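You operate a simulated robot arm through the tools that you are given. There is no shell and no other tool.

The job below is to be done with a simulated two-armed robot. You get a single attempt, and the scene is never put back.

JOB
Test the green can in the can tester, then switch it off.
Fine: it tests at a safe 12 V; plus to plus, dial at the can's F, clamp closed before it goes on; it stays clamped; test no other.
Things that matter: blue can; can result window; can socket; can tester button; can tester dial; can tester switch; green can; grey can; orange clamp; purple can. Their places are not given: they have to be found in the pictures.

It is judged by the outcome, as a careful person would: the job done as asked, and still so three seconds after it is handed in. It fails if anything else is knocked over, pushed out of place, dropped, spilled or broken.

ROBOT AND FRAMES
Two 7-joint arms with fingered hands on one trunk that stands fixed in place. Base frame: the origin is at the foot of the trunk, x ahead of it, y to its left, z up. Readings come in cm, rad, newtons and seconds.
The left shoulder is at [7, 13.9, 113.3], the right one opposite. With the tool pointing down near the work surface each hand reaches from about 38 to 82 cm from the base axis, measured 20 degrees to its own side. Payload 3.9 kg a hand.
The tool frame of a hand sits at the grasp point between the pads (the TCP): z along the fingers, y along the line on which they close. The tips reach 2.9 cm beyond it. The gripper opens to 10 cm; its body begins 3.4 cm behind the TCP. The gripper is a hand of 5 fingers: y runs from the thumb to the fingers, the wrist lies at [-1.5, -10.5, -17.7] in the tool frame, and closing takes about 1.5 s.
Orientation is that of the tool frame in the base frame, as [roll, pitch, yaw] about the fixed x, y, z axes, in that order (R = Rz(yaw) Ry(pitch) Rx(roll)). With the fingers straight down and the wrist toward the robot, the tool's x, y and z point along [0, 1, 0], [1, 0, 0] and [0, 0, -1] of the base frame.

CONTROLS
- The arms move only by the tool jog_arm. It takes "left_steps", "right_steps" or both (then of equal length, played together; a hand with none holds still); each is a list of rows, each a list of 7 numbers: the shift along the tool's x, y, z in cm, then the turn, a rotation vector about the tool's x, y, z in rad, then the closure, from 0 (fully open) to 1 (shut). In form: [[tx, ty, tz, wx, wy, wz, gripper], ...]. A call has 1 to 20 rows; each row is the pose to reach, as a shift and turn from the pose commanded when the call began, along the tool's axes at that moment. Rows are played at 5 a second. More than 5 cm and 0.15 rad between two rows, or a gripper value outside its range, and nothing of the call is played. A pose out of reach is approached as far as the arm can. The call stops where the force on the tool passes 70 N (or 10 N more than at its start, if that is more) or the arm is blocked; 0.2 s more then pass. Each finger travels about 15.3 cm/s and halts on what it meets, pressing with about 32 N; the grip force reading is that of the motor and also rises with nothing between the fingers. The clock runs only during rows and for 0.2 s after the last one: add rows that repeat a pose to give the fingers time. The reply holds the time, the measured pose of the TCP, the force on the tool along the base axes, the opening and the grip force, in the units named above and with some noise, with the torque about the TCP (base axes, N m) and any sound that the robot's microphone picked up.
- Cameras (640 x 400 px; columns grow to the right, rows downward): "scene" is now at [13, 1.63, 144.02]; the picture's right is [0.18, -0.98, 0.00], its down [-0.68, -0.13, -0.72] and it looks along [0.71, 0.13, -0.70] (base axes); focal length 338 px, centre (320, 200). "left" rides on the left gripper at [-6.6, -8.6, -12.1] in its tool frame; the picture's right is [-0.76, -0.31, 0.58], its down [0.59, -0.70, 0.40] and it looks along [0.28, 0.64, 0.71] (tool axes); focal length 247 px, centre (320, 200). "right" rides on the right gripper at [6.6, -8.6, -12.1] in its tool frame; the picture's right is [-0.76, 0.31, -0.58], its down [-0.59, -0.70, 0.40] and it looks along [-0.28, 0.64, 0.71] (tool axes); focal length 247 px, centre (320, 200).
- get_image(camera): a new picture of that camera. No time passes.
- raise_lower(by): slides the trunk up (or, below 0, down) by that many cm; the arms and the scene camera ride with it, the base frame stays. It gives what a move gives, with no picture.
- grasp_type(shape, hand): the hand has 5 fingers and takes this shape, open, in about a second: jaw (thumb against the fingers, like two jaws); tri (thumb and two fingers); tip (a fingertip pinch); poke (one finger out to press); point (the index stretched); flat (the hand flat); cup (the hand cupped); fist (a fist). The gripper value then closes the fingers along that shape, each until it touches; the sizes above hold for jaw. It gives what a move gives, with no picture.
- pan_tilt(pan, tilt): turns the head with the scene camera to pan (to the left, within 1.501 rad either way) and tilt (down, from -0.506 to 1.204), counted from straight ahead of the robot. It gives what a move gives.
- point_at(camera, pixels): for up to 12 pixels [column, row] of the newest picture of that camera ("zoom" is the newest enlarged one), the place [x, y, z] in the base frame of the surface seen there, good to about 0.2 cm. No time passes.
- zoom(camera, box): a new picture of the part [left, top, right, bottom] of that camera's present view, enlarged. No time passes.
- hand_in(): hands the job in; it is judged then, once.

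Unless the task says otherwise, let go and move clear before handing in.

The tools are called after "Call:" by a JSON object that holds its "name" and its "arguments". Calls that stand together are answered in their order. jog_arm: Moves the arms, as the interface text tells. Its arguments: {"type":"object","properties":{"left_steps":{"type":"array","items":{"type":"array","items":{"type":"number"}}},"right_steps":{"type":"array","items":{"type":"array","items":{"type":"number"}}}},"required":[]} The other tools are called the same way: raise_lower (by) moves the trunk up or down; grasp_type (shape, hand) gives the hand a shape; pan_tilt (pan, tilt) turns the head that bears the scene camera; get_image (camera) takes a picture; point_at (camera, pixels) gives the place of the surface under pixels of a picture; zoom (camera, box) takes an enlarged picture of a part of a camera's view; hand_in () hands the job in.

At the start:

```text
time: 0.0
left_tool_pos: [43.68, 29.13, 112.45]
left_tool_rot: [-3.141, 0.0, 1.73]
left_ft_force: [0.4, 0.3, -0.2]
left_moment: [0.01, -0.02, 0.01]
left_gripper_width: 9.97
left_grip_force: 0.1
left_shape: jaw
right_tool_pos: [49.19, -14.22, 120.43]
right_tool_rot: [-3.14, 0.0, 1.731]
right_ft_force: [0.0, 0.6, -0.8]
right_moment: [-0.01, -0.01, 0.04]
right_gripper_width: 9.97
right_grip_force: 0.0
right_shape: jaw
trunk travel left (down, up): [-77.5, 6.5]
head pan, tilt (commanded): [0.185, 0.77]
```

scene: 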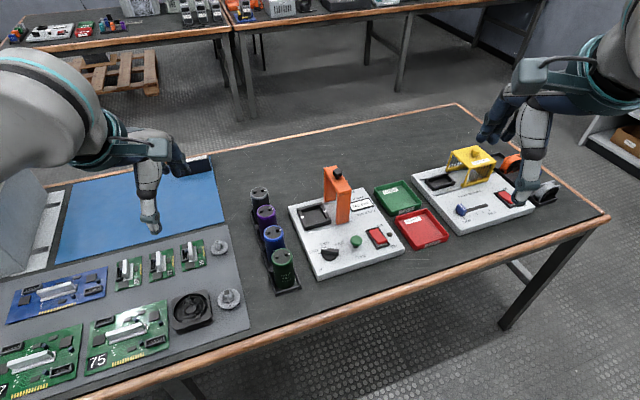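
right: 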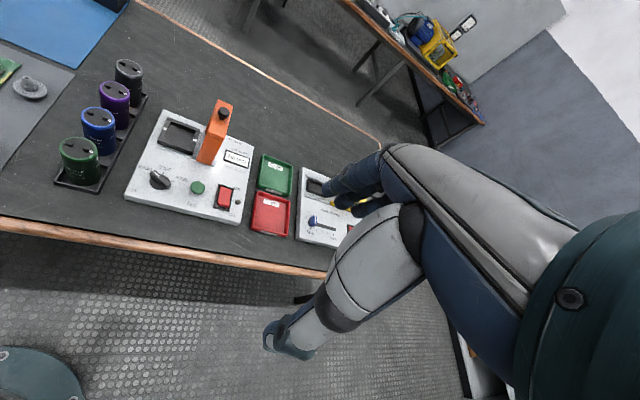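
left: 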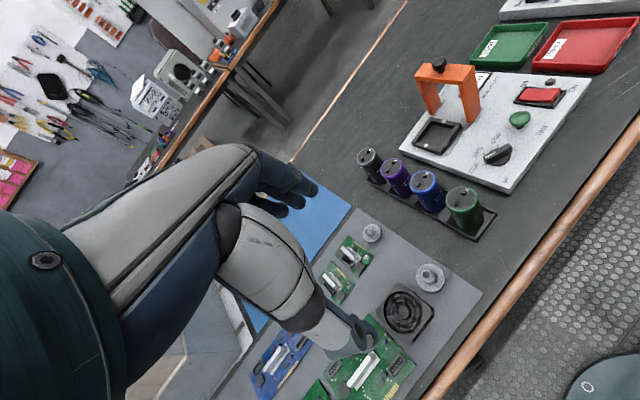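

The scene picture shows a rack of four cans (green at about (283,265)) and the can tester with orange clamp at (336,195), dial (328,253), button (356,241) and red switch (378,237). I will enlarge these areas before moving.

Call:
{"name": "zoom", "arguments": {"camera": "scene", "box": [280, 150, 420, 290]}}

Call:
{"name": "zoom", "arguments": {"camera": "scene", "box": [235, 175, 315, 300]}}

Call:
{"name": "zoom", "arguments": {"camera": "left", "box": [340, 40, 600, 240]}}

Call:
{"name": "zoom", "arguments": {"camera": "right", "box": [40, 50, 300, 240]}}

```text
2.86 times, centred on (350, 220) of scene
```

zoom: 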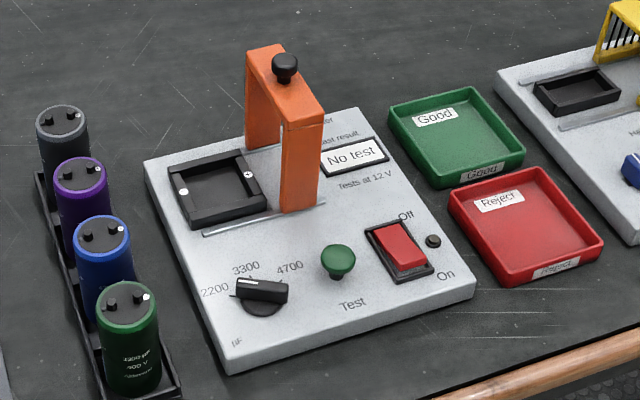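

```text
3.20 times, centred on (275, 238) of scene
```

zoom: 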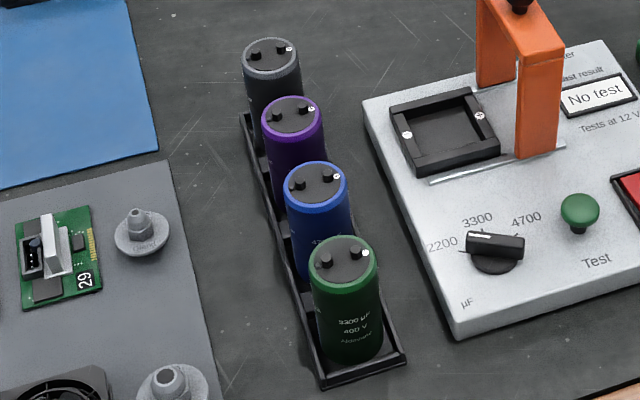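

```text
2.00 times, centred on (470, 140) of left
```

zoom: 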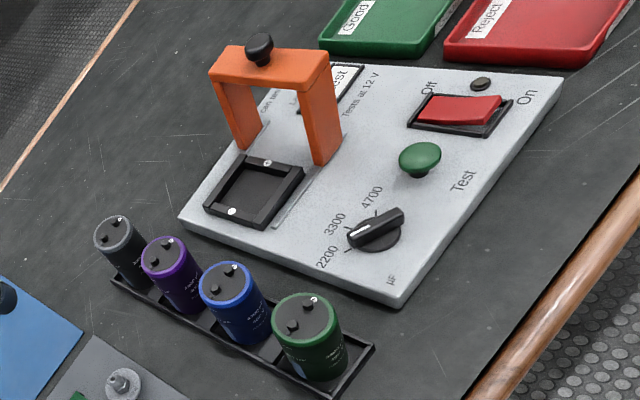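

```text
2.11 times, centred on (170, 145) of right
```

zoom: 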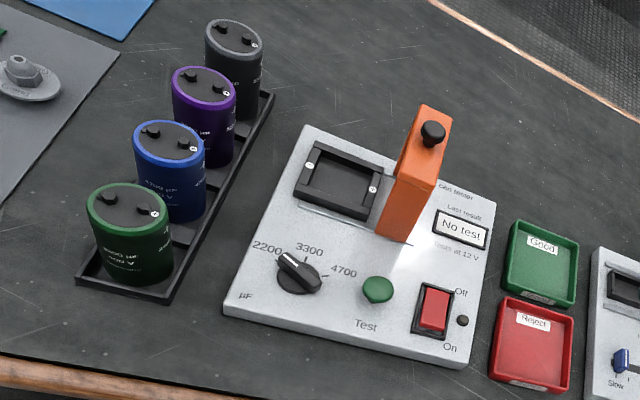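

The green can's label reads something like 3300 or 2200 µF; the bridge-like orange clamp seems to ride on rails beside the socket. I'll zoom in harder on the label, the dial, the socket and the switch.

Call:
{"name": "zoom", "arguments": {"camera": "scene", "box": [262, 235, 312, 300]}}

Call:
{"name": "zoom", "arguments": {"camera": "scene", "box": [310, 225, 360, 275]}}

Call:
{"name": "zoom", "arguments": {"camera": "scene", "box": [295, 160, 385, 230]}}

Call:
{"name": "zoom", "arguments": {"camera": "scene", "box": [340, 220, 400, 260]}}

Call:
{"name": "zoom", "arguments": {"camera": "left", "box": [430, 170, 510, 240]}}

Call:
{"name": "zoom", "arguments": {"camera": "right", "box": [50, 120, 120, 200]}}

```text
6.15 times, centred on (287, 268) of scene
```

zoom: 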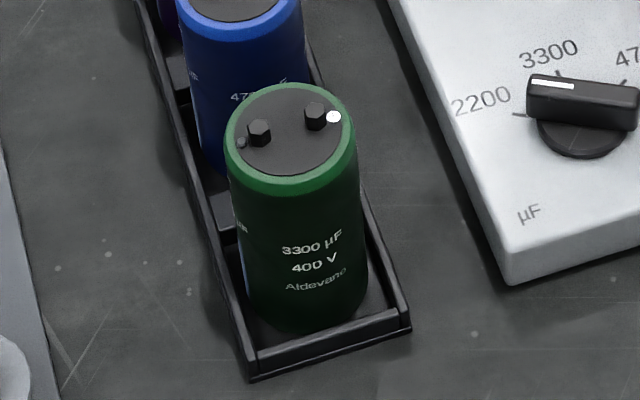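

```text
8.00 times, centred on (335, 250) of scene
```

zoom: 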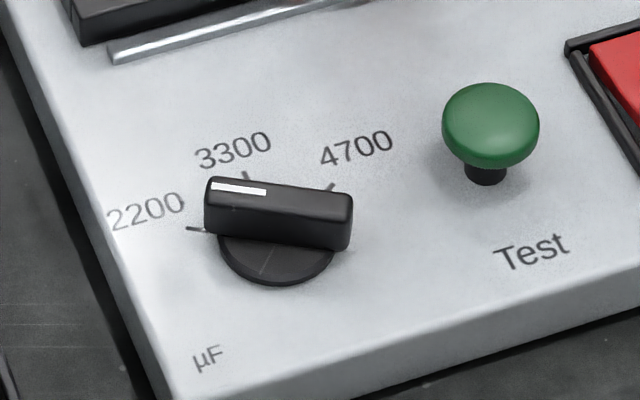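

```text
5.71 times, centred on (340, 195) of scene
```

zoom: 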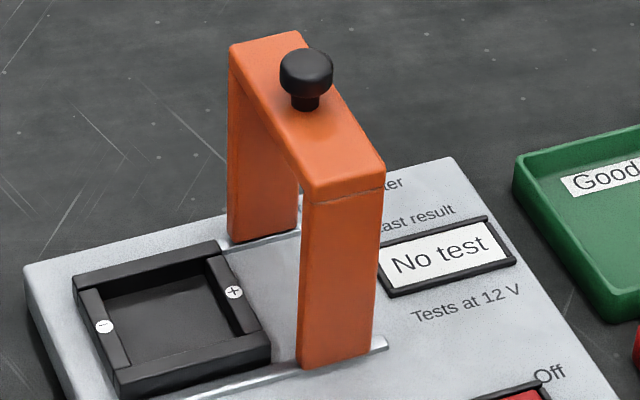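

```text
10.00 times, centred on (370, 240) of scene
```

zoom: 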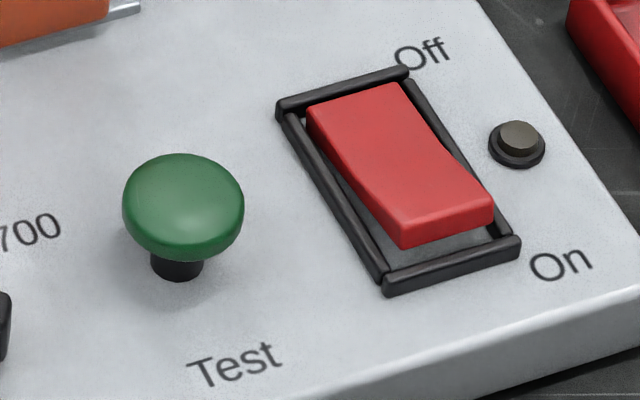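

```text
5.71 times, centred on (470, 205) of left
```

zoom: 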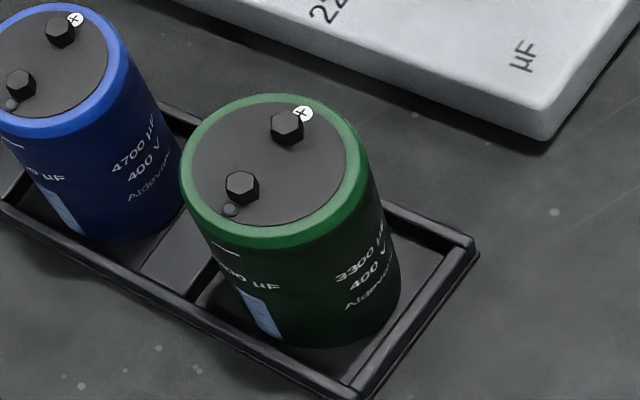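

```text
5.00 times, centred on (85, 160) of right
```

zoom: 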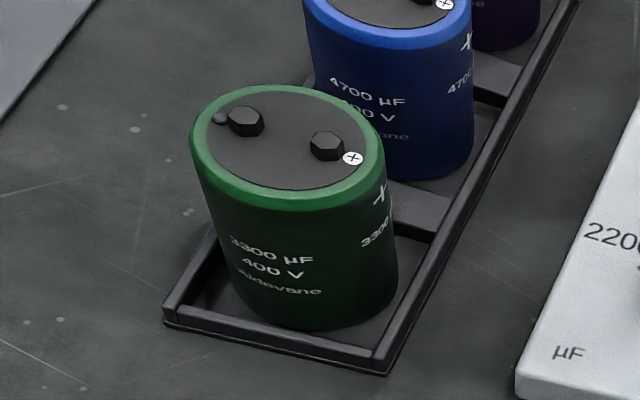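

The green can is marked 3300 µF with its plus toward the picture's right, the socket's plus is on its right side too, and the switch reads Off (its "On" end is up). I'll now fix the places of the parts.

Call:
{"name": "zoom", "arguments": {"camera": "scene", "box": [250, 160, 410, 300]}}

```text
2.86 times, centred on (330, 230) of scene
```

zoom: 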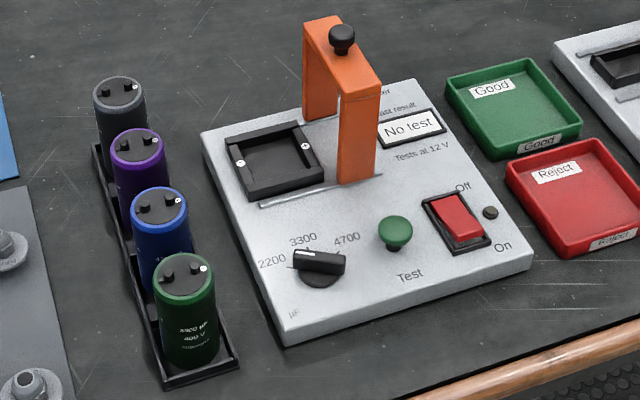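

Call:
{"name": "point_at", "arguments": {"camera": "zoom", "pixels": [[184, 275], [204, 268], [161, 208], [139, 150], [119, 95], [306, 145], [239, 162], [274, 160], [341, 36], [375, 80], [320, 22], [318, 263]]}}

Call:
{"name": "point_at", "arguments": {"camera": "zoom", "pixels": [[396, 226], [460, 222], [447, 203], [472, 236], [203, 134], [285, 343], [532, 256], [416, 82], [340, 182], [260, 206], [380, 175], [238, 362]]}}

```text
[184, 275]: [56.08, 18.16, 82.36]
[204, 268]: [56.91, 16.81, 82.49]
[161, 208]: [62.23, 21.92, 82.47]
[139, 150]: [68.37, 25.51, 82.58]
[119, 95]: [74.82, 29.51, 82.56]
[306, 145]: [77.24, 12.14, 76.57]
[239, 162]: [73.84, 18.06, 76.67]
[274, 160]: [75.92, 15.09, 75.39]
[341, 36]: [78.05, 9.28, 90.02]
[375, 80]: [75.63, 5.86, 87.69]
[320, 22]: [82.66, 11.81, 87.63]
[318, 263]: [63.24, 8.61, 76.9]
```

```text
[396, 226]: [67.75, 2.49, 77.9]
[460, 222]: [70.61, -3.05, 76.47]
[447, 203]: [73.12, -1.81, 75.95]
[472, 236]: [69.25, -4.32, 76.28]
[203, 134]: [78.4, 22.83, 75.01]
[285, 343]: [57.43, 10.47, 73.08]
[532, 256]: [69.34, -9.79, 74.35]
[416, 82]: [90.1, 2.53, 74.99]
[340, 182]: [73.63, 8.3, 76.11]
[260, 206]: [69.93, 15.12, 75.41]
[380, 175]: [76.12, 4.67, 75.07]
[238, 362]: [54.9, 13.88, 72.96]
```

Tester and rack are both turned about 30° (plus direction of can and socket both ≈ [0.51,-0.86]), so the can can be carried without turning. I'll measure the can, socket and clamp sizes more exactly.

Call:
{"name": "zoom", "arguments": {"camera": "scene", "box": [295, 155, 385, 225]}}

```text
5.71 times, centred on (340, 190) of scene
```

zoom: 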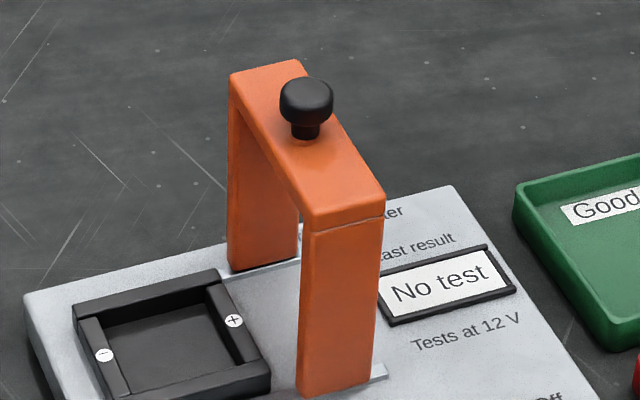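

Call:
{"name": "point_at", "arguments": {"camera": "zoom", "pixels": [[235, 76], [297, 63], [380, 190], [315, 210], [310, 84], [308, 140], [235, 265], [232, 110], [300, 390], [368, 378], [308, 240], [294, 210]]}}

Call:
{"name": "point_at", "arguments": {"camera": "zoom", "pixels": [[74, 310], [216, 273], [268, 375], [118, 395], [106, 322], [206, 294], [236, 350], [130, 385], [160, 340], [234, 320], [104, 354], [180, 380]]}}

```text
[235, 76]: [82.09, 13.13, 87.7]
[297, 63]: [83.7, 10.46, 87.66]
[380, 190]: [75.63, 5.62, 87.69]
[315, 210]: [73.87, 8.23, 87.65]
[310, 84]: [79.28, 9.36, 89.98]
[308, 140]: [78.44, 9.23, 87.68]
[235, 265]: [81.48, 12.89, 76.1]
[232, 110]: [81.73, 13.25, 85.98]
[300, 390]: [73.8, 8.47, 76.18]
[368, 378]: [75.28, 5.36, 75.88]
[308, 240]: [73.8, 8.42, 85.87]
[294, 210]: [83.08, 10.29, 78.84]
```

```text
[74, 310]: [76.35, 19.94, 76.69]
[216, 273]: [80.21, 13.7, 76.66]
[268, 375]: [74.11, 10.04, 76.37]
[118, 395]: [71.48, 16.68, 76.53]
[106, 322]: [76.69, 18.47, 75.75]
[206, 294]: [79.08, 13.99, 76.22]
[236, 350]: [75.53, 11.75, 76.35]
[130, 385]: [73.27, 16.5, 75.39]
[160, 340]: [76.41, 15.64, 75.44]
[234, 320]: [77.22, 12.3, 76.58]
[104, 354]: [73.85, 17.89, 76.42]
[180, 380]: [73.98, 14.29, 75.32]
```

The clamp's left face is about 5.1 cm from the socket centre and its bridge reaches z≈87.7, so finger room there is tight. I'll look at the hands to judge finger thickness and at the can and rack bottom.

Call:
{"name": "zoom", "arguments": {"camera": "scene", "box": [80, 100, 240, 250]}}

Call:
{"name": "zoom", "arguments": {"camera": "scene", "box": [440, 60, 600, 220]}}

Call:
{"name": "zoom", "arguments": {"camera": "left", "box": [350, 140, 500, 240]}}

```text
2.67 times, centred on (160, 175) of scene
```

zoom: 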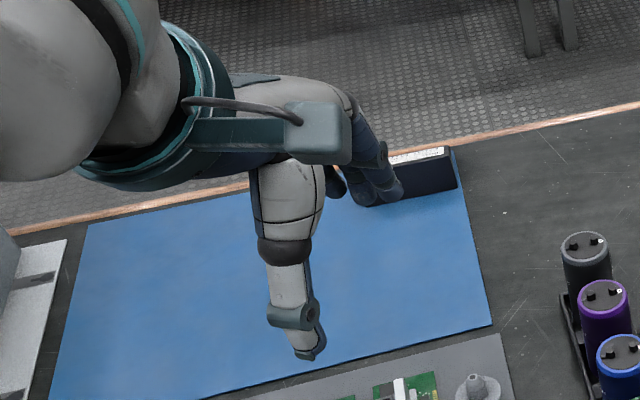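

```text
2.50 times, centred on (520, 140) of scene
```

zoom: 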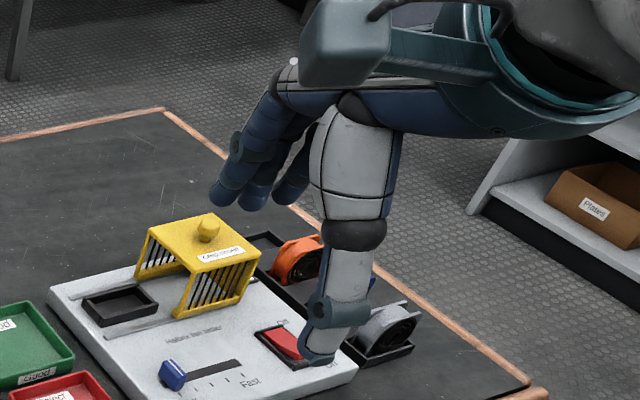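

```text
4.00 times, centred on (425, 190) of left
```

zoom: 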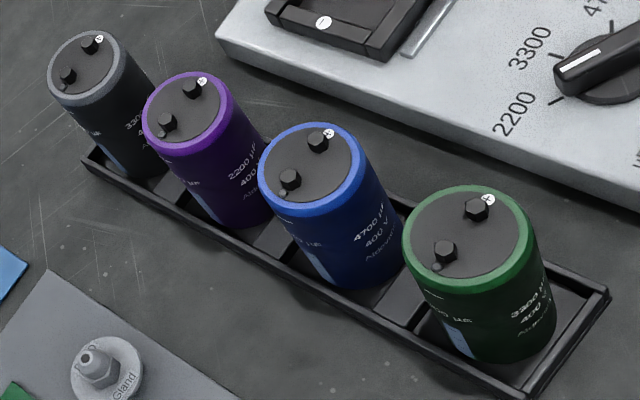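

The can is about 5 cm wide with its neighbour 7.2 cm behind it, so I'll grip across the row from the left side. I'll first bring the left hand high over the green can with the yaw turned, then look at how its fingers sit.

Call:
{"name": "jog_arm", "arguments": {"left_steps": [[-1.07, 0.88, 0.87, 0, 0, 0.1223, 0], [-2.13, 1.75, 1.74, 0, 0, 0.2447, 0], [-3.2, 2.63, 2.61, 0, 0, 0.367, 0], [-4.26, 3.5, 3.48, 0, 0, 0.4893, 0], [-5.33, 4.38, 4.35, 0, 0, 0.6117, 0], [-6.4, 5.26, 5.22, 0, 0, 0.734, 0], [-7.46, 6.13, 6.1, 0, 0, 0.8563, 0], [-8.53, 7.01, 6.97, 0, 0, 0.9787, 0], [-9.6, 7.88, 7.84, 0, 0, 1.101, 0], [-10.66, 8.76, 8.71, 0, 0, 1.2233, 0], [-11.73, 9.63, 9.58, 0, 0, 1.3457, 0], [-12.79, 10.51, 10.45, 0, 0, 1.468, 0]]}}

Call:
{"name": "get_image", "arguments": {"camera": "scene"}}

Call:
{"name": "get_image", "arguments": {"camera": "left"}}

Call:
{"name": "get_image", "arguments": {"camera": "right"}}

```text
time: 2.6
left_tool_pos: [56.38, 18.14, 101.91]
left_tool_rot: [-3.141, -0.001, 0.261]
left_ft_force: [-0.6, 0.5, 0.2]
left_moment: [0.01, 0.01, 0.01]
left_gripper_width: 9.99
left_grip_force: 0.1
left_shape: jaw
right_tool_pos: [49.27, -14.31, 120.26]
right_tool_rot: [-3.139, 0.0, 1.733]
right_ft_force: [0.5, 0.1, -0.8]
right_moment: [0.01, -0.02, -0.02]
right_gripper_width: 9.98
right_grip_force: 0.1
right_shape: jaw
trunk travel left (down, up): [-77.5, 6.5]
head pan, tilt (commanded): [0.185, 0.77]
```

```text
taken
```

scene: 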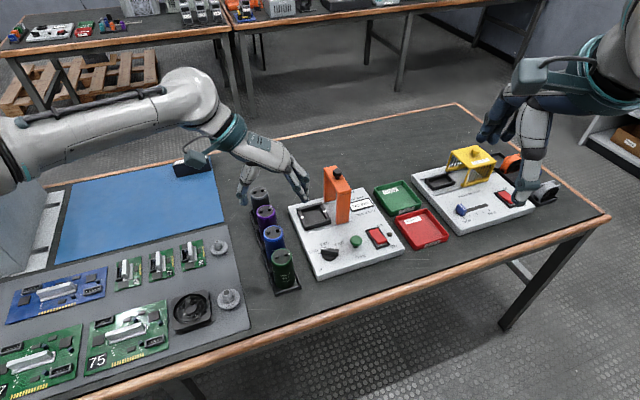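

```text
taken
```

left: 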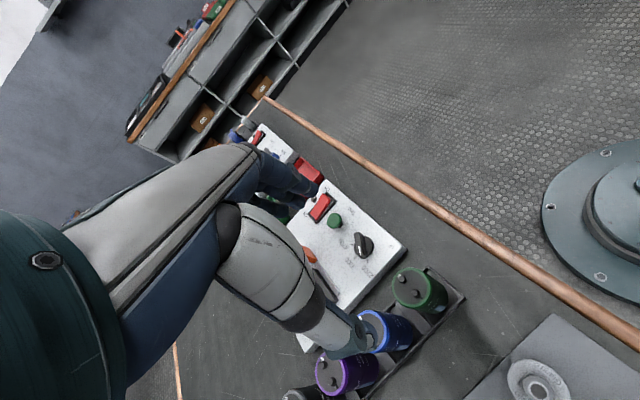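

```text
taken
```

right: 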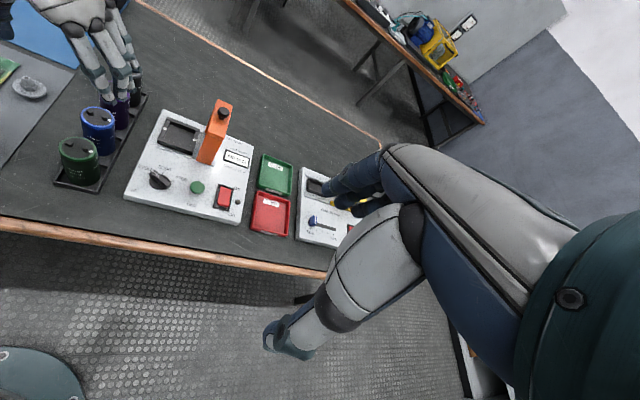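

The left hand is now high above the rack with the wrist to the left. I'll try the three-finger shape and close it to about the can's width in the air to see how thick the fingers are.

Call:
{"name": "grasp_type", "arguments": {"hand": "left", "shape": "tri"}}

Call:
{"name": "zoom", "arguments": {"camera": "scene", "box": [200, 110, 340, 230]}}

Call:
{"name": "zoom", "arguments": {"camera": "right", "box": [20, 0, 180, 120]}}

```text
time: 3.5
left_tool_pos: [56.24, 18.19, 102.1]
left_tool_rot: [-3.141, 0.0, 0.263]
left_ft_force: [-0.3, -0.1, 0.1]
left_moment: [0.01, 0.0, -0.01]
left_gripper_width: 9.95
left_grip_force: 0.0
left_shape: tri
right_tool_pos: [49.31, -14.11, 120.3]
right_tool_rot: [-3.141, 0.001, 1.732]
right_ft_force: [-0.5, 0.2, 0.5]
right_moment: [0.0, -0.04, 0.01]
right_gripper_width: 9.97
right_grip_force: 0.0
right_shape: jaw
trunk travel left (down, up): [-77.5, 6.5]
head pan, tilt (commanded): [0.185, 0.77]
```

```text
3.33 times, centred on (270, 170) of scene
```

zoom: 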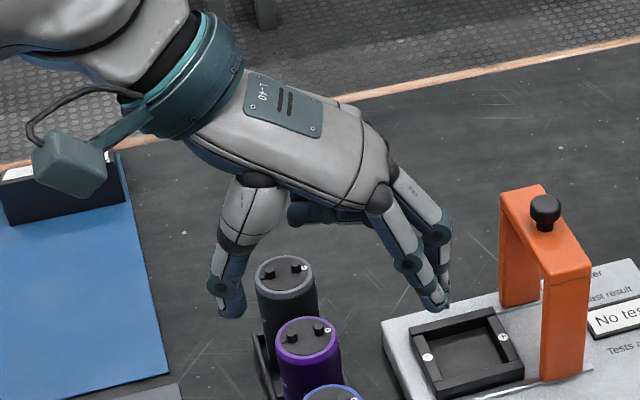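

```text
3.33 times, centred on (100, 60) of right
```

zoom: 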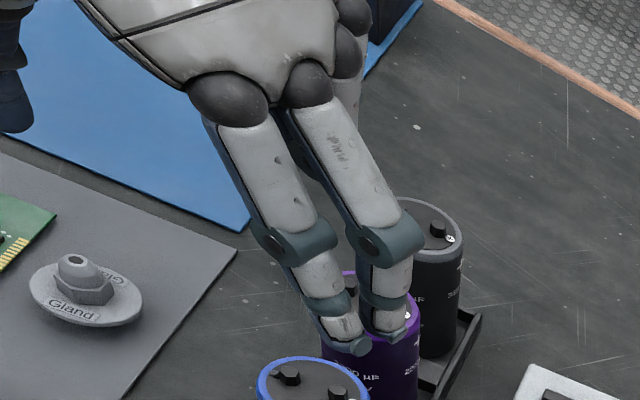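

The tri shape uses thumb, index and middle. I'll close it to roughly 5 cm in the air and look at the profile.

Call:
{"name": "jog_arm", "arguments": {"left_steps": [[0, 0, 0, 0, 0, 0, 0.25], [0, 0, 0, 0, 0, 0, 0.5], [0, 0, 0, 0, 0, 0, 0.5], [0, 0, 0, 0, 0, 0, 0.5]]}}

Call:
{"name": "zoom", "arguments": {"camera": "scene", "box": [200, 110, 340, 230]}}

Call:
{"name": "zoom", "arguments": {"camera": "right", "box": [20, 0, 180, 120]}}

Call:
{"name": "get_image", "arguments": {"camera": "left"}}

```text
time: 4.5
left_tool_pos: [56.2, 18.11, 101.91]
left_tool_rot: [3.141, -0.001, 0.265]
left_ft_force: [0.8, -1.3, -0.6]
left_moment: [-0.01, -0.02, 0.03]
left_gripper_width: 5.04
left_grip_force: 0.1
left_shape: tri
right_tool_pos: [49.3, -14.15, 120.3]
right_tool_rot: [3.141, 0.001, 1.733]
right_ft_force: [0.7, 0.3, 0.4]
right_moment: [0.0, 0.0, 0.02]
right_gripper_width: 9.97
right_grip_force: 0.0
right_shape: jaw
trunk travel left (down, up): [-77.5, 6.5]
head pan, tilt (commanded): [0.185, 0.77]
```

```text
3.33 times, centred on (270, 170) of scene
```

zoom: 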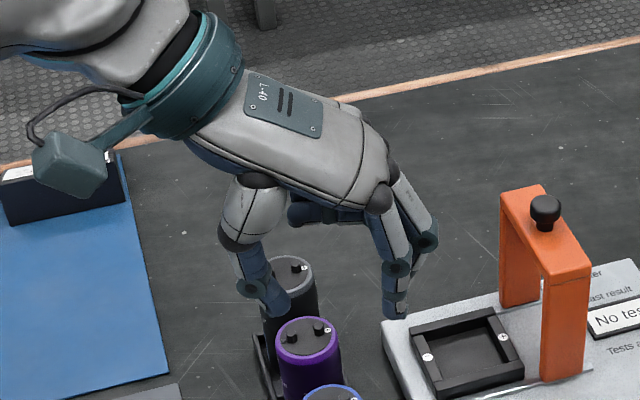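

```text
3.33 times, centred on (100, 60) of right
```

zoom: 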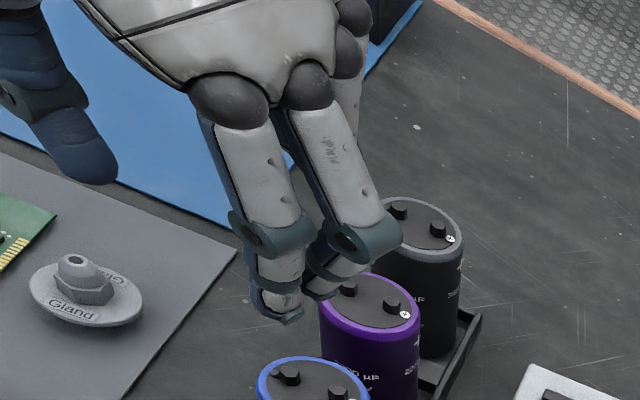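

```text
taken
```

left: 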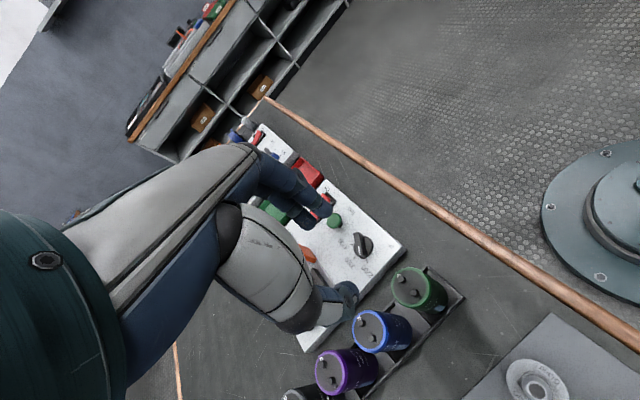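

I'll measure the finger surfaces in the enlarged right-camera picture (index tip (275,315), joints (275,235), (365,235), knuckles (228,98), (303,85)).

Call:
{"name": "point_at", "arguments": {"camera": "zoom", "pixels": [[275, 318], [270, 300], [275, 235], [235, 235], [310, 230], [365, 235], [398, 235], [228, 98], [303, 85], [255, 170], [345, 170], [315, 285]]}}

Call:
{"name": "zoom", "arguments": {"camera": "scene", "box": [240, 140, 320, 220]}}

```text
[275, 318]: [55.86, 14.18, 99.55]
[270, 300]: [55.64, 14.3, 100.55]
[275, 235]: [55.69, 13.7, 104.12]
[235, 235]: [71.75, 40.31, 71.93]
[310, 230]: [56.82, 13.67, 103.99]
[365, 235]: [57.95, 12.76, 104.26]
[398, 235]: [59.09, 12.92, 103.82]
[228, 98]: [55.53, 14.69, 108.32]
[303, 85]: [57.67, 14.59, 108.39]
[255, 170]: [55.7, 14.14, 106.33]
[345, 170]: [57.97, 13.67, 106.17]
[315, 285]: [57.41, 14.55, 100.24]
```

```text
5.00 times, centred on (280, 180) of scene
```

zoom: 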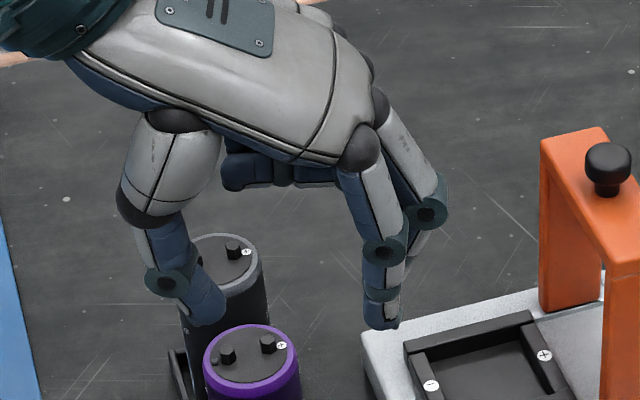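

The middle finger's joint bulges to about 5.6 cm from the grip centre, so I'll use a yaw further round plus a lean to stay clear of the clamp. I'll measure the thumb and the tucked fingers too.

Call:
{"name": "point_at", "arguments": {"camera": "zoom", "pixels": [[235, 175], [235, 188], [285, 185], [165, 285], [205, 318], [215, 300], [135, 200], [378, 325], [440, 205], [400, 250], [375, 290], [170, 260]]}}

```text
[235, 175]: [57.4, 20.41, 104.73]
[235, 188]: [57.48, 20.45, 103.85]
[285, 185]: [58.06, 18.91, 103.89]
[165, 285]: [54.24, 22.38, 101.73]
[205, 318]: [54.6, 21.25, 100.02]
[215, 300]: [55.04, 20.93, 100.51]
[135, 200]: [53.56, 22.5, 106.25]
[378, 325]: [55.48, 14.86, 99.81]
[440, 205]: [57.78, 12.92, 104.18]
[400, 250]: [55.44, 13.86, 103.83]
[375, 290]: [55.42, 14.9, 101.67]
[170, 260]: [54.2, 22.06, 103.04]
```

The tucked ring finger sits about 1.5–2 cm above the grip point, so the grip point should stay near the can's top. I'll measure the green can's rim and the rack floor precisely.

Call:
{"name": "zoom", "arguments": {"camera": "scene", "box": [255, 235, 315, 300]}}

```text
6.15 times, centred on (285, 268) of scene
```

zoom: 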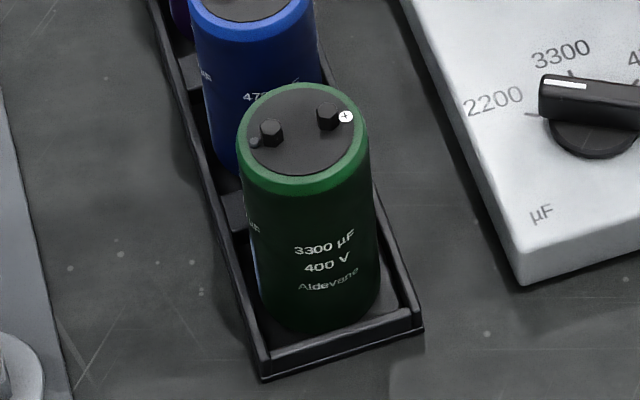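

Call:
{"name": "point_at", "arguments": {"camera": "zoom", "pixels": [[239, 138], [367, 130], [300, 87], [308, 188], [300, 150], [346, 117], [272, 122], [326, 108], [395, 300], [310, 330], [380, 322], [455, 345]]}}

Call:
{"name": "point_at", "arguments": {"camera": "zoom", "pixels": [[242, 150], [364, 118], [277, 92], [335, 182], [252, 345], [265, 376], [422, 326], [375, 195], [236, 205], [583, 80], [545, 84], [640, 87]]}}

```text
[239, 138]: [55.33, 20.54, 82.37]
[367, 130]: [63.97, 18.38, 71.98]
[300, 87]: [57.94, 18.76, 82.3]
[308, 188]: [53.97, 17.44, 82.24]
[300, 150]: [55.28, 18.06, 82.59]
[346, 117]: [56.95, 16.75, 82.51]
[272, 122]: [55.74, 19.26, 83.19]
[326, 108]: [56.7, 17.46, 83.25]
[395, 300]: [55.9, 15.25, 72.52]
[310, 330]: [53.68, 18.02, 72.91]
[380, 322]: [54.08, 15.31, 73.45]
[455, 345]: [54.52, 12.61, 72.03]
```

```text
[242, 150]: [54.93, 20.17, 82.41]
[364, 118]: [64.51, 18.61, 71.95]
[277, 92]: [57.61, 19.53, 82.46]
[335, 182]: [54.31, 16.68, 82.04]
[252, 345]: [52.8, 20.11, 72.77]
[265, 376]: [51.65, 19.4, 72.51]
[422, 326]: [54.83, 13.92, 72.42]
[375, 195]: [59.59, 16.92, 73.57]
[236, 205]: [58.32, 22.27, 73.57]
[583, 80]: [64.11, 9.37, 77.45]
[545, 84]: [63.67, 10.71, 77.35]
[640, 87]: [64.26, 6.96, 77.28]
```

Can top is z≈82.4 (posts 83.2) with centre near [56.1, 18.25]; rack floor ≈72.5 and socket floor ≈75.4. I'll open the hand, turn the yaw to put the grip line along base y, then lean the hand back by about 27°, staying above the cans.

Call:
{"name": "jog_arm", "arguments": {"left_steps": [[-0.22, -0.1, 2, 0, 0, 0.131, 0.2], [-0.44, -0.21, 4, 0, 0, 0.262, 0], [-0.44, -0.21, 4, 0, 0, 0.262, 0]]}}

Call:
{"name": "jog_arm", "arguments": {"left_steps": [[0, 0, 1, 0, 0.12, 0, 0], [0, 0, 2, 0, 0.24, 0, 0], [0, 0, 3, 0, 0.36, 0, 0], [0, 0, 4, 0, 0.48, 0, 0], [0, 0, 4, 0, 0.48, 0, 0]]}}

Call:
{"name": "zoom", "arguments": {"camera": "scene", "box": [200, 130, 360, 290]}}

Call:
{"name": "zoom", "arguments": {"camera": "right", "box": [0, 0, 260, 220]}}

Call:
{"name": "get_image", "arguments": {"camera": "left"}}

```text
time: 5.3
left_tool_pos: [55.6, 18.25, 97.93]
left_tool_rot: [3.141, 0.0, -0.001]
left_ft_force: [0.8, -0.4, 0.5]
left_moment: [0.01, 0.01, -0.03]
left_gripper_width: 9.99
left_grip_force: 0.0
left_shape: tri
right_tool_pos: [49.18, -14.28, 120.3]
right_tool_rot: [-3.14, 0.0, 1.732]
right_ft_force: [-0.4, 0.1, 0.3]
right_moment: [-0.02, -0.03, -0.02]
right_gripper_width: 9.97
right_grip_force: 0.0
right_shape: jaw
trunk travel left (down, up): [-77.5, 6.5]
head pan, tilt (commanded): [0.185, 0.77]
```

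```text
time: 6.5
left_tool_pos: [55.77, 18.22, 94.14]
left_tool_rot: [3.141, -0.483, 0.001]
left_ft_force: [-0.6, -1.0, 0.1]
left_moment: [-0.03, 0.02, -0.01]
left_gripper_width: 9.98
left_grip_force: 0.1
left_shape: tri
right_tool_pos: [49.26, -14.35, 120.27]
right_tool_rot: [3.14, 0.0, 1.731]
right_ft_force: [-0.7, 1.0, 0.1]
right_moment: [0.01, -0.03, -0.02]
right_gripper_width: 9.99
right_grip_force: 0.0
right_shape: jaw
trunk travel left (down, up): [-77.5, 6.5]
head pan, tilt (commanded): [0.185, 0.77]
```

```text
2.50 times, centred on (280, 210) of scene
```

zoom: 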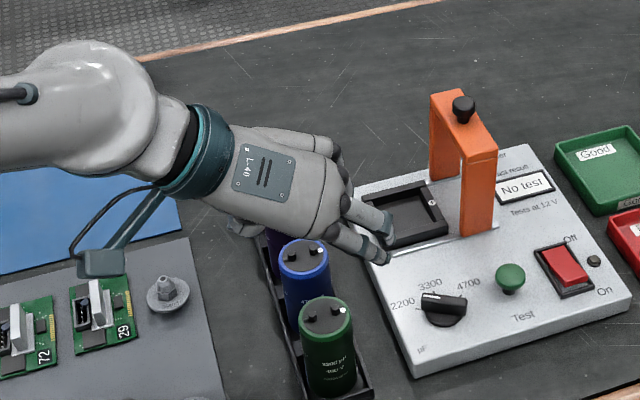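

```text
1.82 times, centred on (130, 110) of right
```

zoom: 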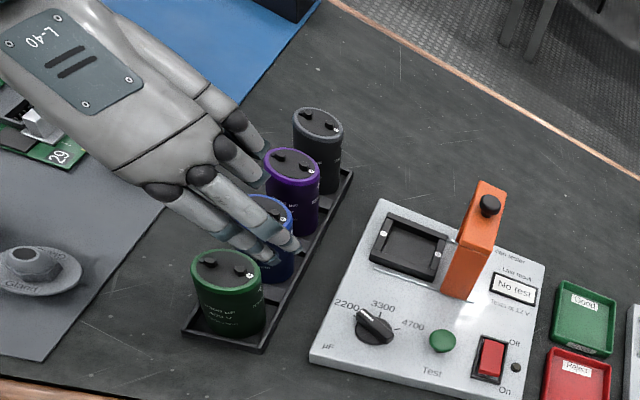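

```text
taken
```

left: 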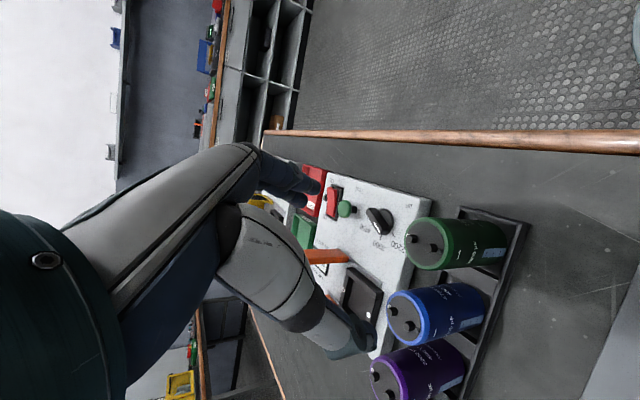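

The hand is leaned back over the green can with open fingers. I'll descend straight down in base z to about 87, and check alignment before going on.

Call:
{"name": "jog_arm", "arguments": {"left_steps": [[-0.81, 0, 1.55, 0, 0, 0, 0], [-1.62, 0, 3.1, 0, 0, 0, 0], [-2.43, 0, 4.66, 0, 0, 0, 0], [-3.23, 0, 6.21, 0, 0, 0, 0], [-3.23, 0, 6.21, 0, 0, 0, 0]]}}

Call:
{"name": "zoom", "arguments": {"camera": "scene", "box": [210, 170, 340, 300]}}

Call:
{"name": "zoom", "arguments": {"camera": "right", "box": [0, 60, 180, 220]}}

Call:
{"name": "get_image", "arguments": {"camera": "left"}}

```text
time: 7.7
left_tool_pos: [55.77, 18.27, 86.92]
left_tool_rot: [-3.14, -0.479, 0.001]
left_ft_force: [0.7, 0.3, 0.2]
left_moment: [0.04, -0.02, 0.02]
left_gripper_width: 9.97
left_grip_force: 0.0
left_shape: tri
right_tool_pos: [49.16, -14.22, 120.42]
right_tool_rot: [3.141, -0.001, 1.732]
right_ft_force: [0.5, -0.8, -0.4]
right_moment: [0.02, -0.02, -0.01]
right_gripper_width: 9.96
right_grip_force: 0.0
right_shape: jaw
trunk travel left (down, up): [-77.5, 6.5]
head pan, tilt (commanded): [0.185, 0.77]
```

```text
3.08 times, centred on (275, 235) of scene
```

zoom: 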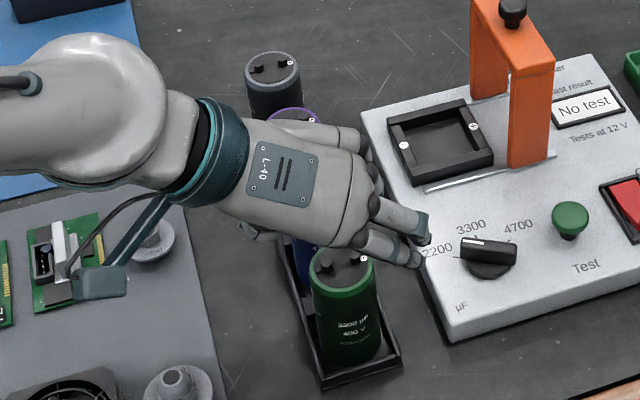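

```text
2.50 times, centred on (90, 140) of right
```

zoom: 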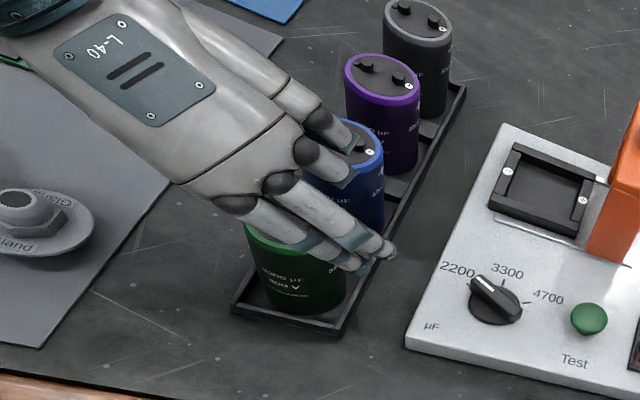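

```text
taken
```

left: 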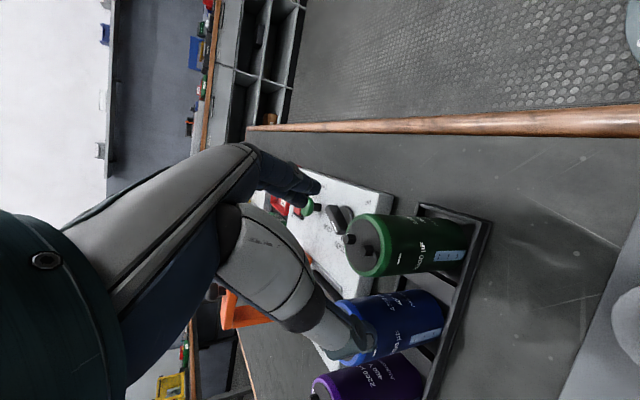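

From the left camera, the green can lies between the thumb (350,335) and fingers (300,190). I'll check the thumb tip's true place relative to the blue can before descending.

Call:
{"name": "point_at", "arguments": {"camera": "left", "pixels": [[355, 345], [370, 335], [345, 320], [375, 352], [315, 188], [300, 200], [350, 258], [420, 240], [352, 306], [340, 240]]}}

Call:
{"name": "point_at", "arguments": {"camera": "zoom", "pixels": [[385, 250], [365, 265], [330, 130], [345, 175], [340, 195], [290, 235], [247, 205]]}}

```text
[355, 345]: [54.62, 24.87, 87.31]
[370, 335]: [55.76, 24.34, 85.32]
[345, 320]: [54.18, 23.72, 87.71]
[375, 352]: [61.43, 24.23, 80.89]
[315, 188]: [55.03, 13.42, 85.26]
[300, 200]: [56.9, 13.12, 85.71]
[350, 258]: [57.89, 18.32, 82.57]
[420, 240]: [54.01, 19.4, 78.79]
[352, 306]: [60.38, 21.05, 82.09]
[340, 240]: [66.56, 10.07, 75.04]
```

```text
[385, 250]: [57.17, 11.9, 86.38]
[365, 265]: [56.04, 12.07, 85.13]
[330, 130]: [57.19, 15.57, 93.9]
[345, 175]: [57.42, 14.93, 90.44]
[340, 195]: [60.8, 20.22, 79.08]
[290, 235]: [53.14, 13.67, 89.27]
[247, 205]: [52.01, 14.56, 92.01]
```

Clearances look good: thumb tip at [55.8, 24.3], blue can centre 6.8 cm away. I'll descend 5.3 cm more and close the fingers on the green can.

Call:
{"name": "jog_arm", "arguments": {"left_steps": [[-0.81, 0, 1.55, 0, 0, 0, 0], [-1.62, 0, 3.1, 0, 0, 0, 0], [-2.45, 0, 4.7, 0, 0, 0, 0], [-2.45, 0, 4.7, 0, 0, 0, 0]]}}

Call:
{"name": "zoom", "arguments": {"camera": "scene", "box": [230, 190, 330, 300]}}

Call:
{"name": "get_image", "arguments": {"camera": "left"}}

Call:
{"name": "zoom", "arguments": {"camera": "right", "box": [20, 80, 160, 210]}}

```text
time: 8.7
left_tool_pos: [55.72, 18.17, 81.67]
left_tool_rot: [-3.14, -0.481, 0.003]
left_ft_force: [0.4, -0.1, -0.3]
left_moment: [-0.03, 0.01, -0.04]
left_gripper_width: 9.98
left_grip_force: 0.0
left_shape: tri
right_tool_pos: [49.13, -14.19, 120.33]
right_tool_rot: [-3.14, 0.0, 1.731]
right_ft_force: [0.1, 0.0, 0.4]
right_moment: [0.02, -0.03, 0.0]
right_gripper_width: 9.95
right_grip_force: 0.1
right_shape: jaw
trunk travel left (down, up): [-77.5, 6.5]
head pan, tilt (commanded): [0.185, 0.77]
```

```text
3.64 times, centred on (280, 245) of scene
```

zoom: 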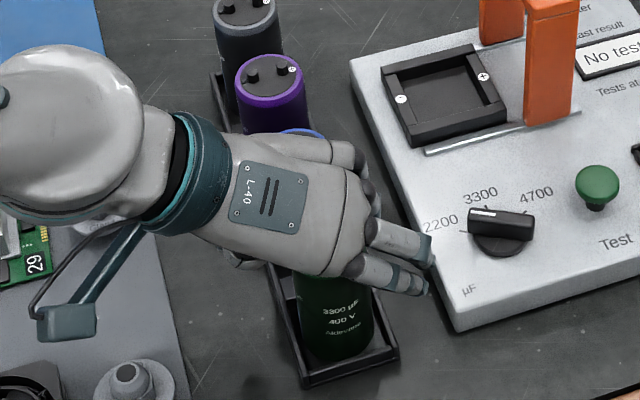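

```text
taken
```

left: 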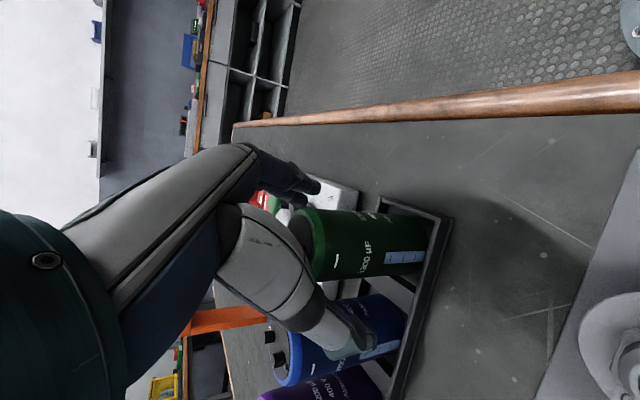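

```text
3.08 times, centred on (90, 145) of right
```

zoom: 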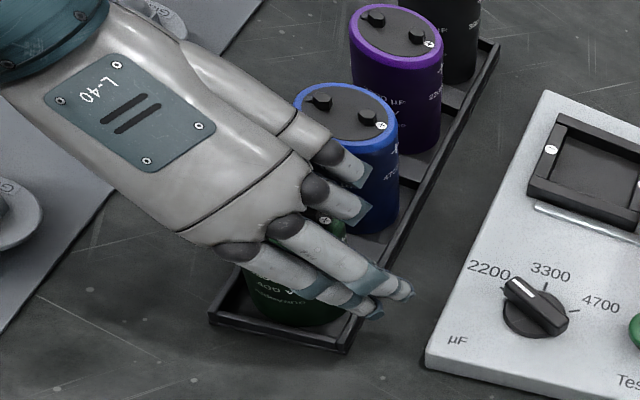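

The can is between thumb and fingers with no contact so far (forces ~0). I'll close in stages.

Call:
{"name": "jog_arm", "arguments": {"left_steps": [[0, 0, 0, 0, 0, 0, 0.2], [0, 0, 0, 0, 0, 0, 0.35], [0, 0, 0, 0, 0, 0, 0.42], [0, 0, 0, 0, 0, 0, 0.47], [0, 0, 0, 0, 0, 0, 0.5], [0, 0, 0, 0, 0, 0, 0.53], [0, 0, 0, 0, 0, 0, 0.56]]}}

Call:
{"name": "zoom", "arguments": {"camera": "scene", "box": [230, 190, 330, 300]}}

Call:
{"name": "get_image", "arguments": {"camera": "left"}}

Call:
{"name": "zoom", "arguments": {"camera": "right", "box": [20, 80, 160, 210]}}

```text
time: 10.3
left_tool_pos: [55.77, 18.28, 81.64]
left_tool_rot: [3.141, -0.479, 0.003]
left_ft_force: [0.6, -0.3, 0.7]
left_moment: [-0.06, -0.02, 0.0]
left_gripper_width: 4.49
left_grip_force: 0.1
left_shape: tri
right_tool_pos: [49.25, -14.23, 120.33]
right_tool_rot: [3.141, -0.001, 1.73]
right_ft_force: [0.7, -0.6, 0.2]
right_moment: [0.01, 0.0, -0.02]
right_gripper_width: 10.0
right_grip_force: 0.0
right_shape: jaw
trunk travel left (down, up): [-77.5, 6.5]
head pan, tilt (commanded): [0.185, 0.77]
```

```text
3.64 times, centred on (280, 245) of scene
```

zoom: 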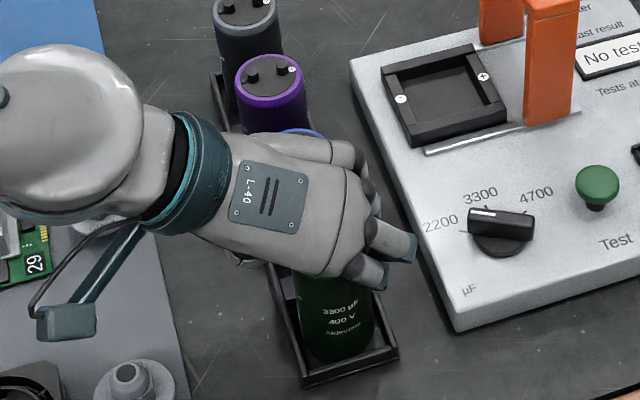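

```text
taken
```

left: 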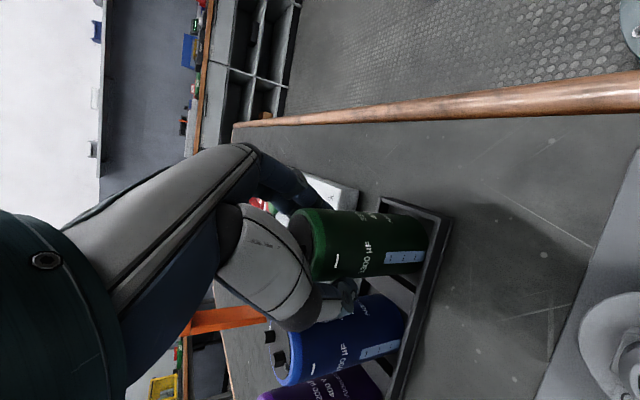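

```text
3.08 times, centred on (90, 145) of right
```

zoom: 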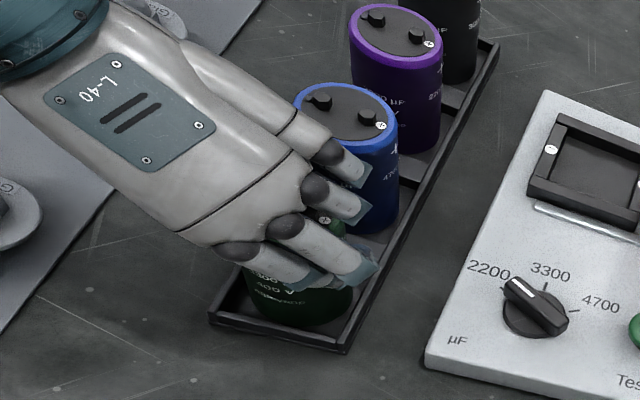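

Opening is 4.49 cm with almost no grip force, so the can is a bit narrower than 4.5. I'll close on until the fingers press.

Call:
{"name": "jog_arm", "arguments": {"left_steps": [[0, 0, 0, 0, 0, 0, 0.6], [0, 0, 0, 0, 0, 0, 0.65], [0, 0, 0, 0, 0, 0, 0.75], [0, 0, 0, 0, 0, 0, 0.9], [0, 0, 0, 0, 0, 0, 1], [0, 0, 0, 0, 0, 0, 1], [0, 0, 0, 0, 0, 0, 1]]}}

Call:
{"name": "get_image", "arguments": {"camera": "left"}}

Call:
{"name": "zoom", "arguments": {"camera": "right", "box": [20, 80, 160, 210]}}

```text
time: 11.9
left_tool_pos: [55.74, 18.22, 81.63]
left_tool_rot: [3.14, -0.48, 0.002]
left_ft_force: [0.1, 0.3, 0.0]
left_moment: [-0.07, 0.01, -0.01]
left_gripper_width: 3.86
left_grip_force: 31.8
left_shape: tri
right_tool_pos: [49.35, -14.19, 120.31]
right_tool_rot: [3.14, 0.0, 1.732]
right_ft_force: [0.0, 0.6, 0.4]
right_moment: [0.0, -0.01, 0.03]
right_gripper_width: 9.99
right_grip_force: 0.3
right_shape: jaw
trunk travel left (down, up): [-77.5, 6.5]
head pan, tilt (commanded): [0.185, 0.77]
```

```text
taken
```

left: 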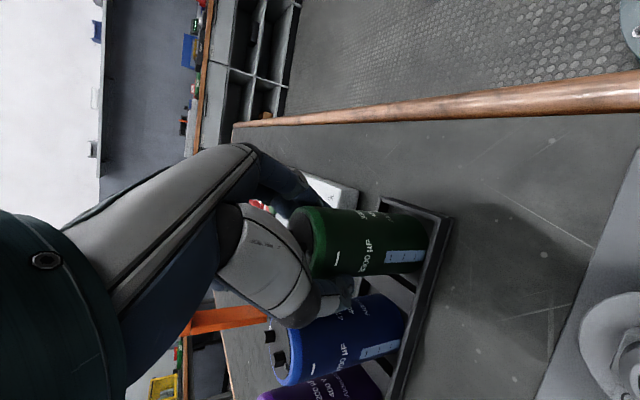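

```text
3.08 times, centred on (90, 145) of right
```

zoom: 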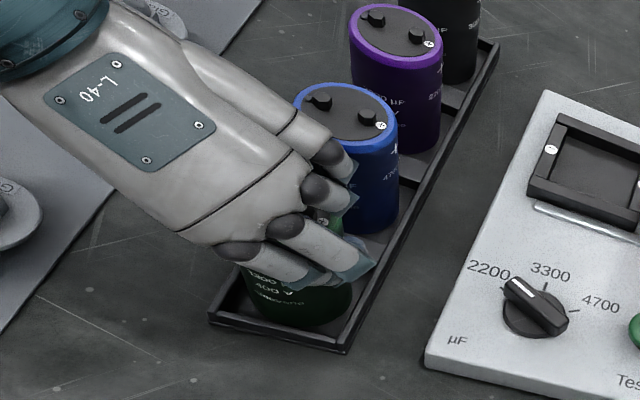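

Grip force is 31.8 N at an opening of 3.86 cm, so the fingers hold something. I'll lift slowly 3 cm and check that the can comes along.

Call:
{"name": "jog_arm", "arguments": {"left_steps": [[0.23, 0, -0.44, 0, 0, 0, 1], [0.46, 0, -0.89, 0, 0, 0, 1], [0.92, 0, -1.77, 0, 0, 0, 1], [1.39, 0, -2.66, 0, 0, 0, 1], [1.39, 0, -2.66, 0, 0, 0, 1]]}}

Call:
{"name": "get_image", "arguments": {"camera": "left"}}

Call:
{"name": "zoom", "arguments": {"camera": "right", "box": [20, 80, 160, 210]}}

Call:
{"name": "zoom", "arguments": {"camera": "scene", "box": [230, 190, 330, 300]}}

```text
time: 13.1
left_tool_pos: [55.65, 18.21, 84.68]
left_tool_rot: [-3.142, -0.48, 0.004]
left_ft_force: [0.2, 0.2, -3.7]
left_moment: [0.01, 0.05, 0.02]
left_gripper_width: 3.85
left_grip_force: 31.9
left_shape: tri
right_tool_pos: [49.31, -14.23, 120.32]
right_tool_rot: [-3.141, -0.001, 1.731]
right_ft_force: [-0.2, 0.2, 0.2]
right_moment: [-0.02, 0.03, -0.01]
right_gripper_width: 9.99
right_grip_force: 0.0
right_shape: jaw
trunk travel left (down, up): [-77.5, 6.5]
head pan, tilt (commanded): [0.185, 0.77]
```

```text
taken
```

left: 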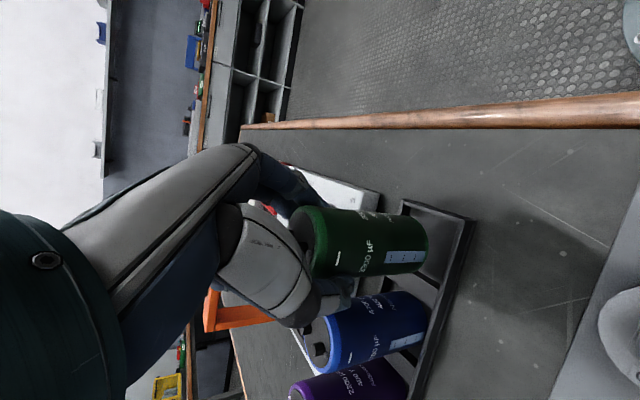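

```text
3.08 times, centred on (90, 145) of right
```

zoom: 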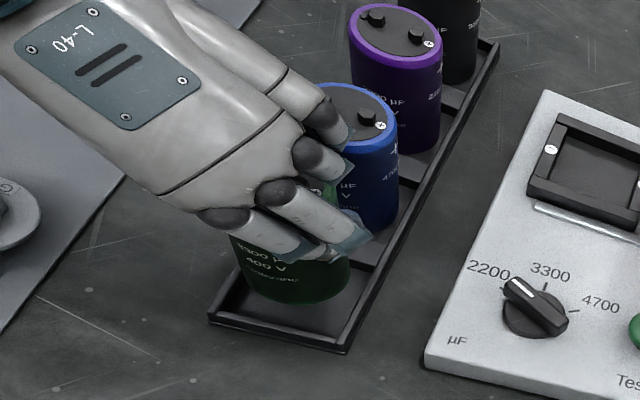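

```text
3.64 times, centred on (280, 245) of scene
```

zoom: 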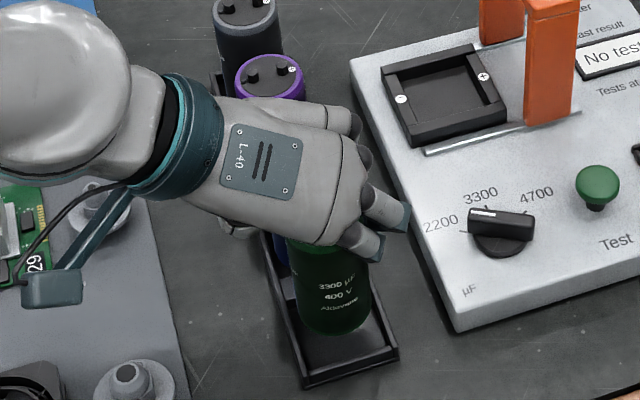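

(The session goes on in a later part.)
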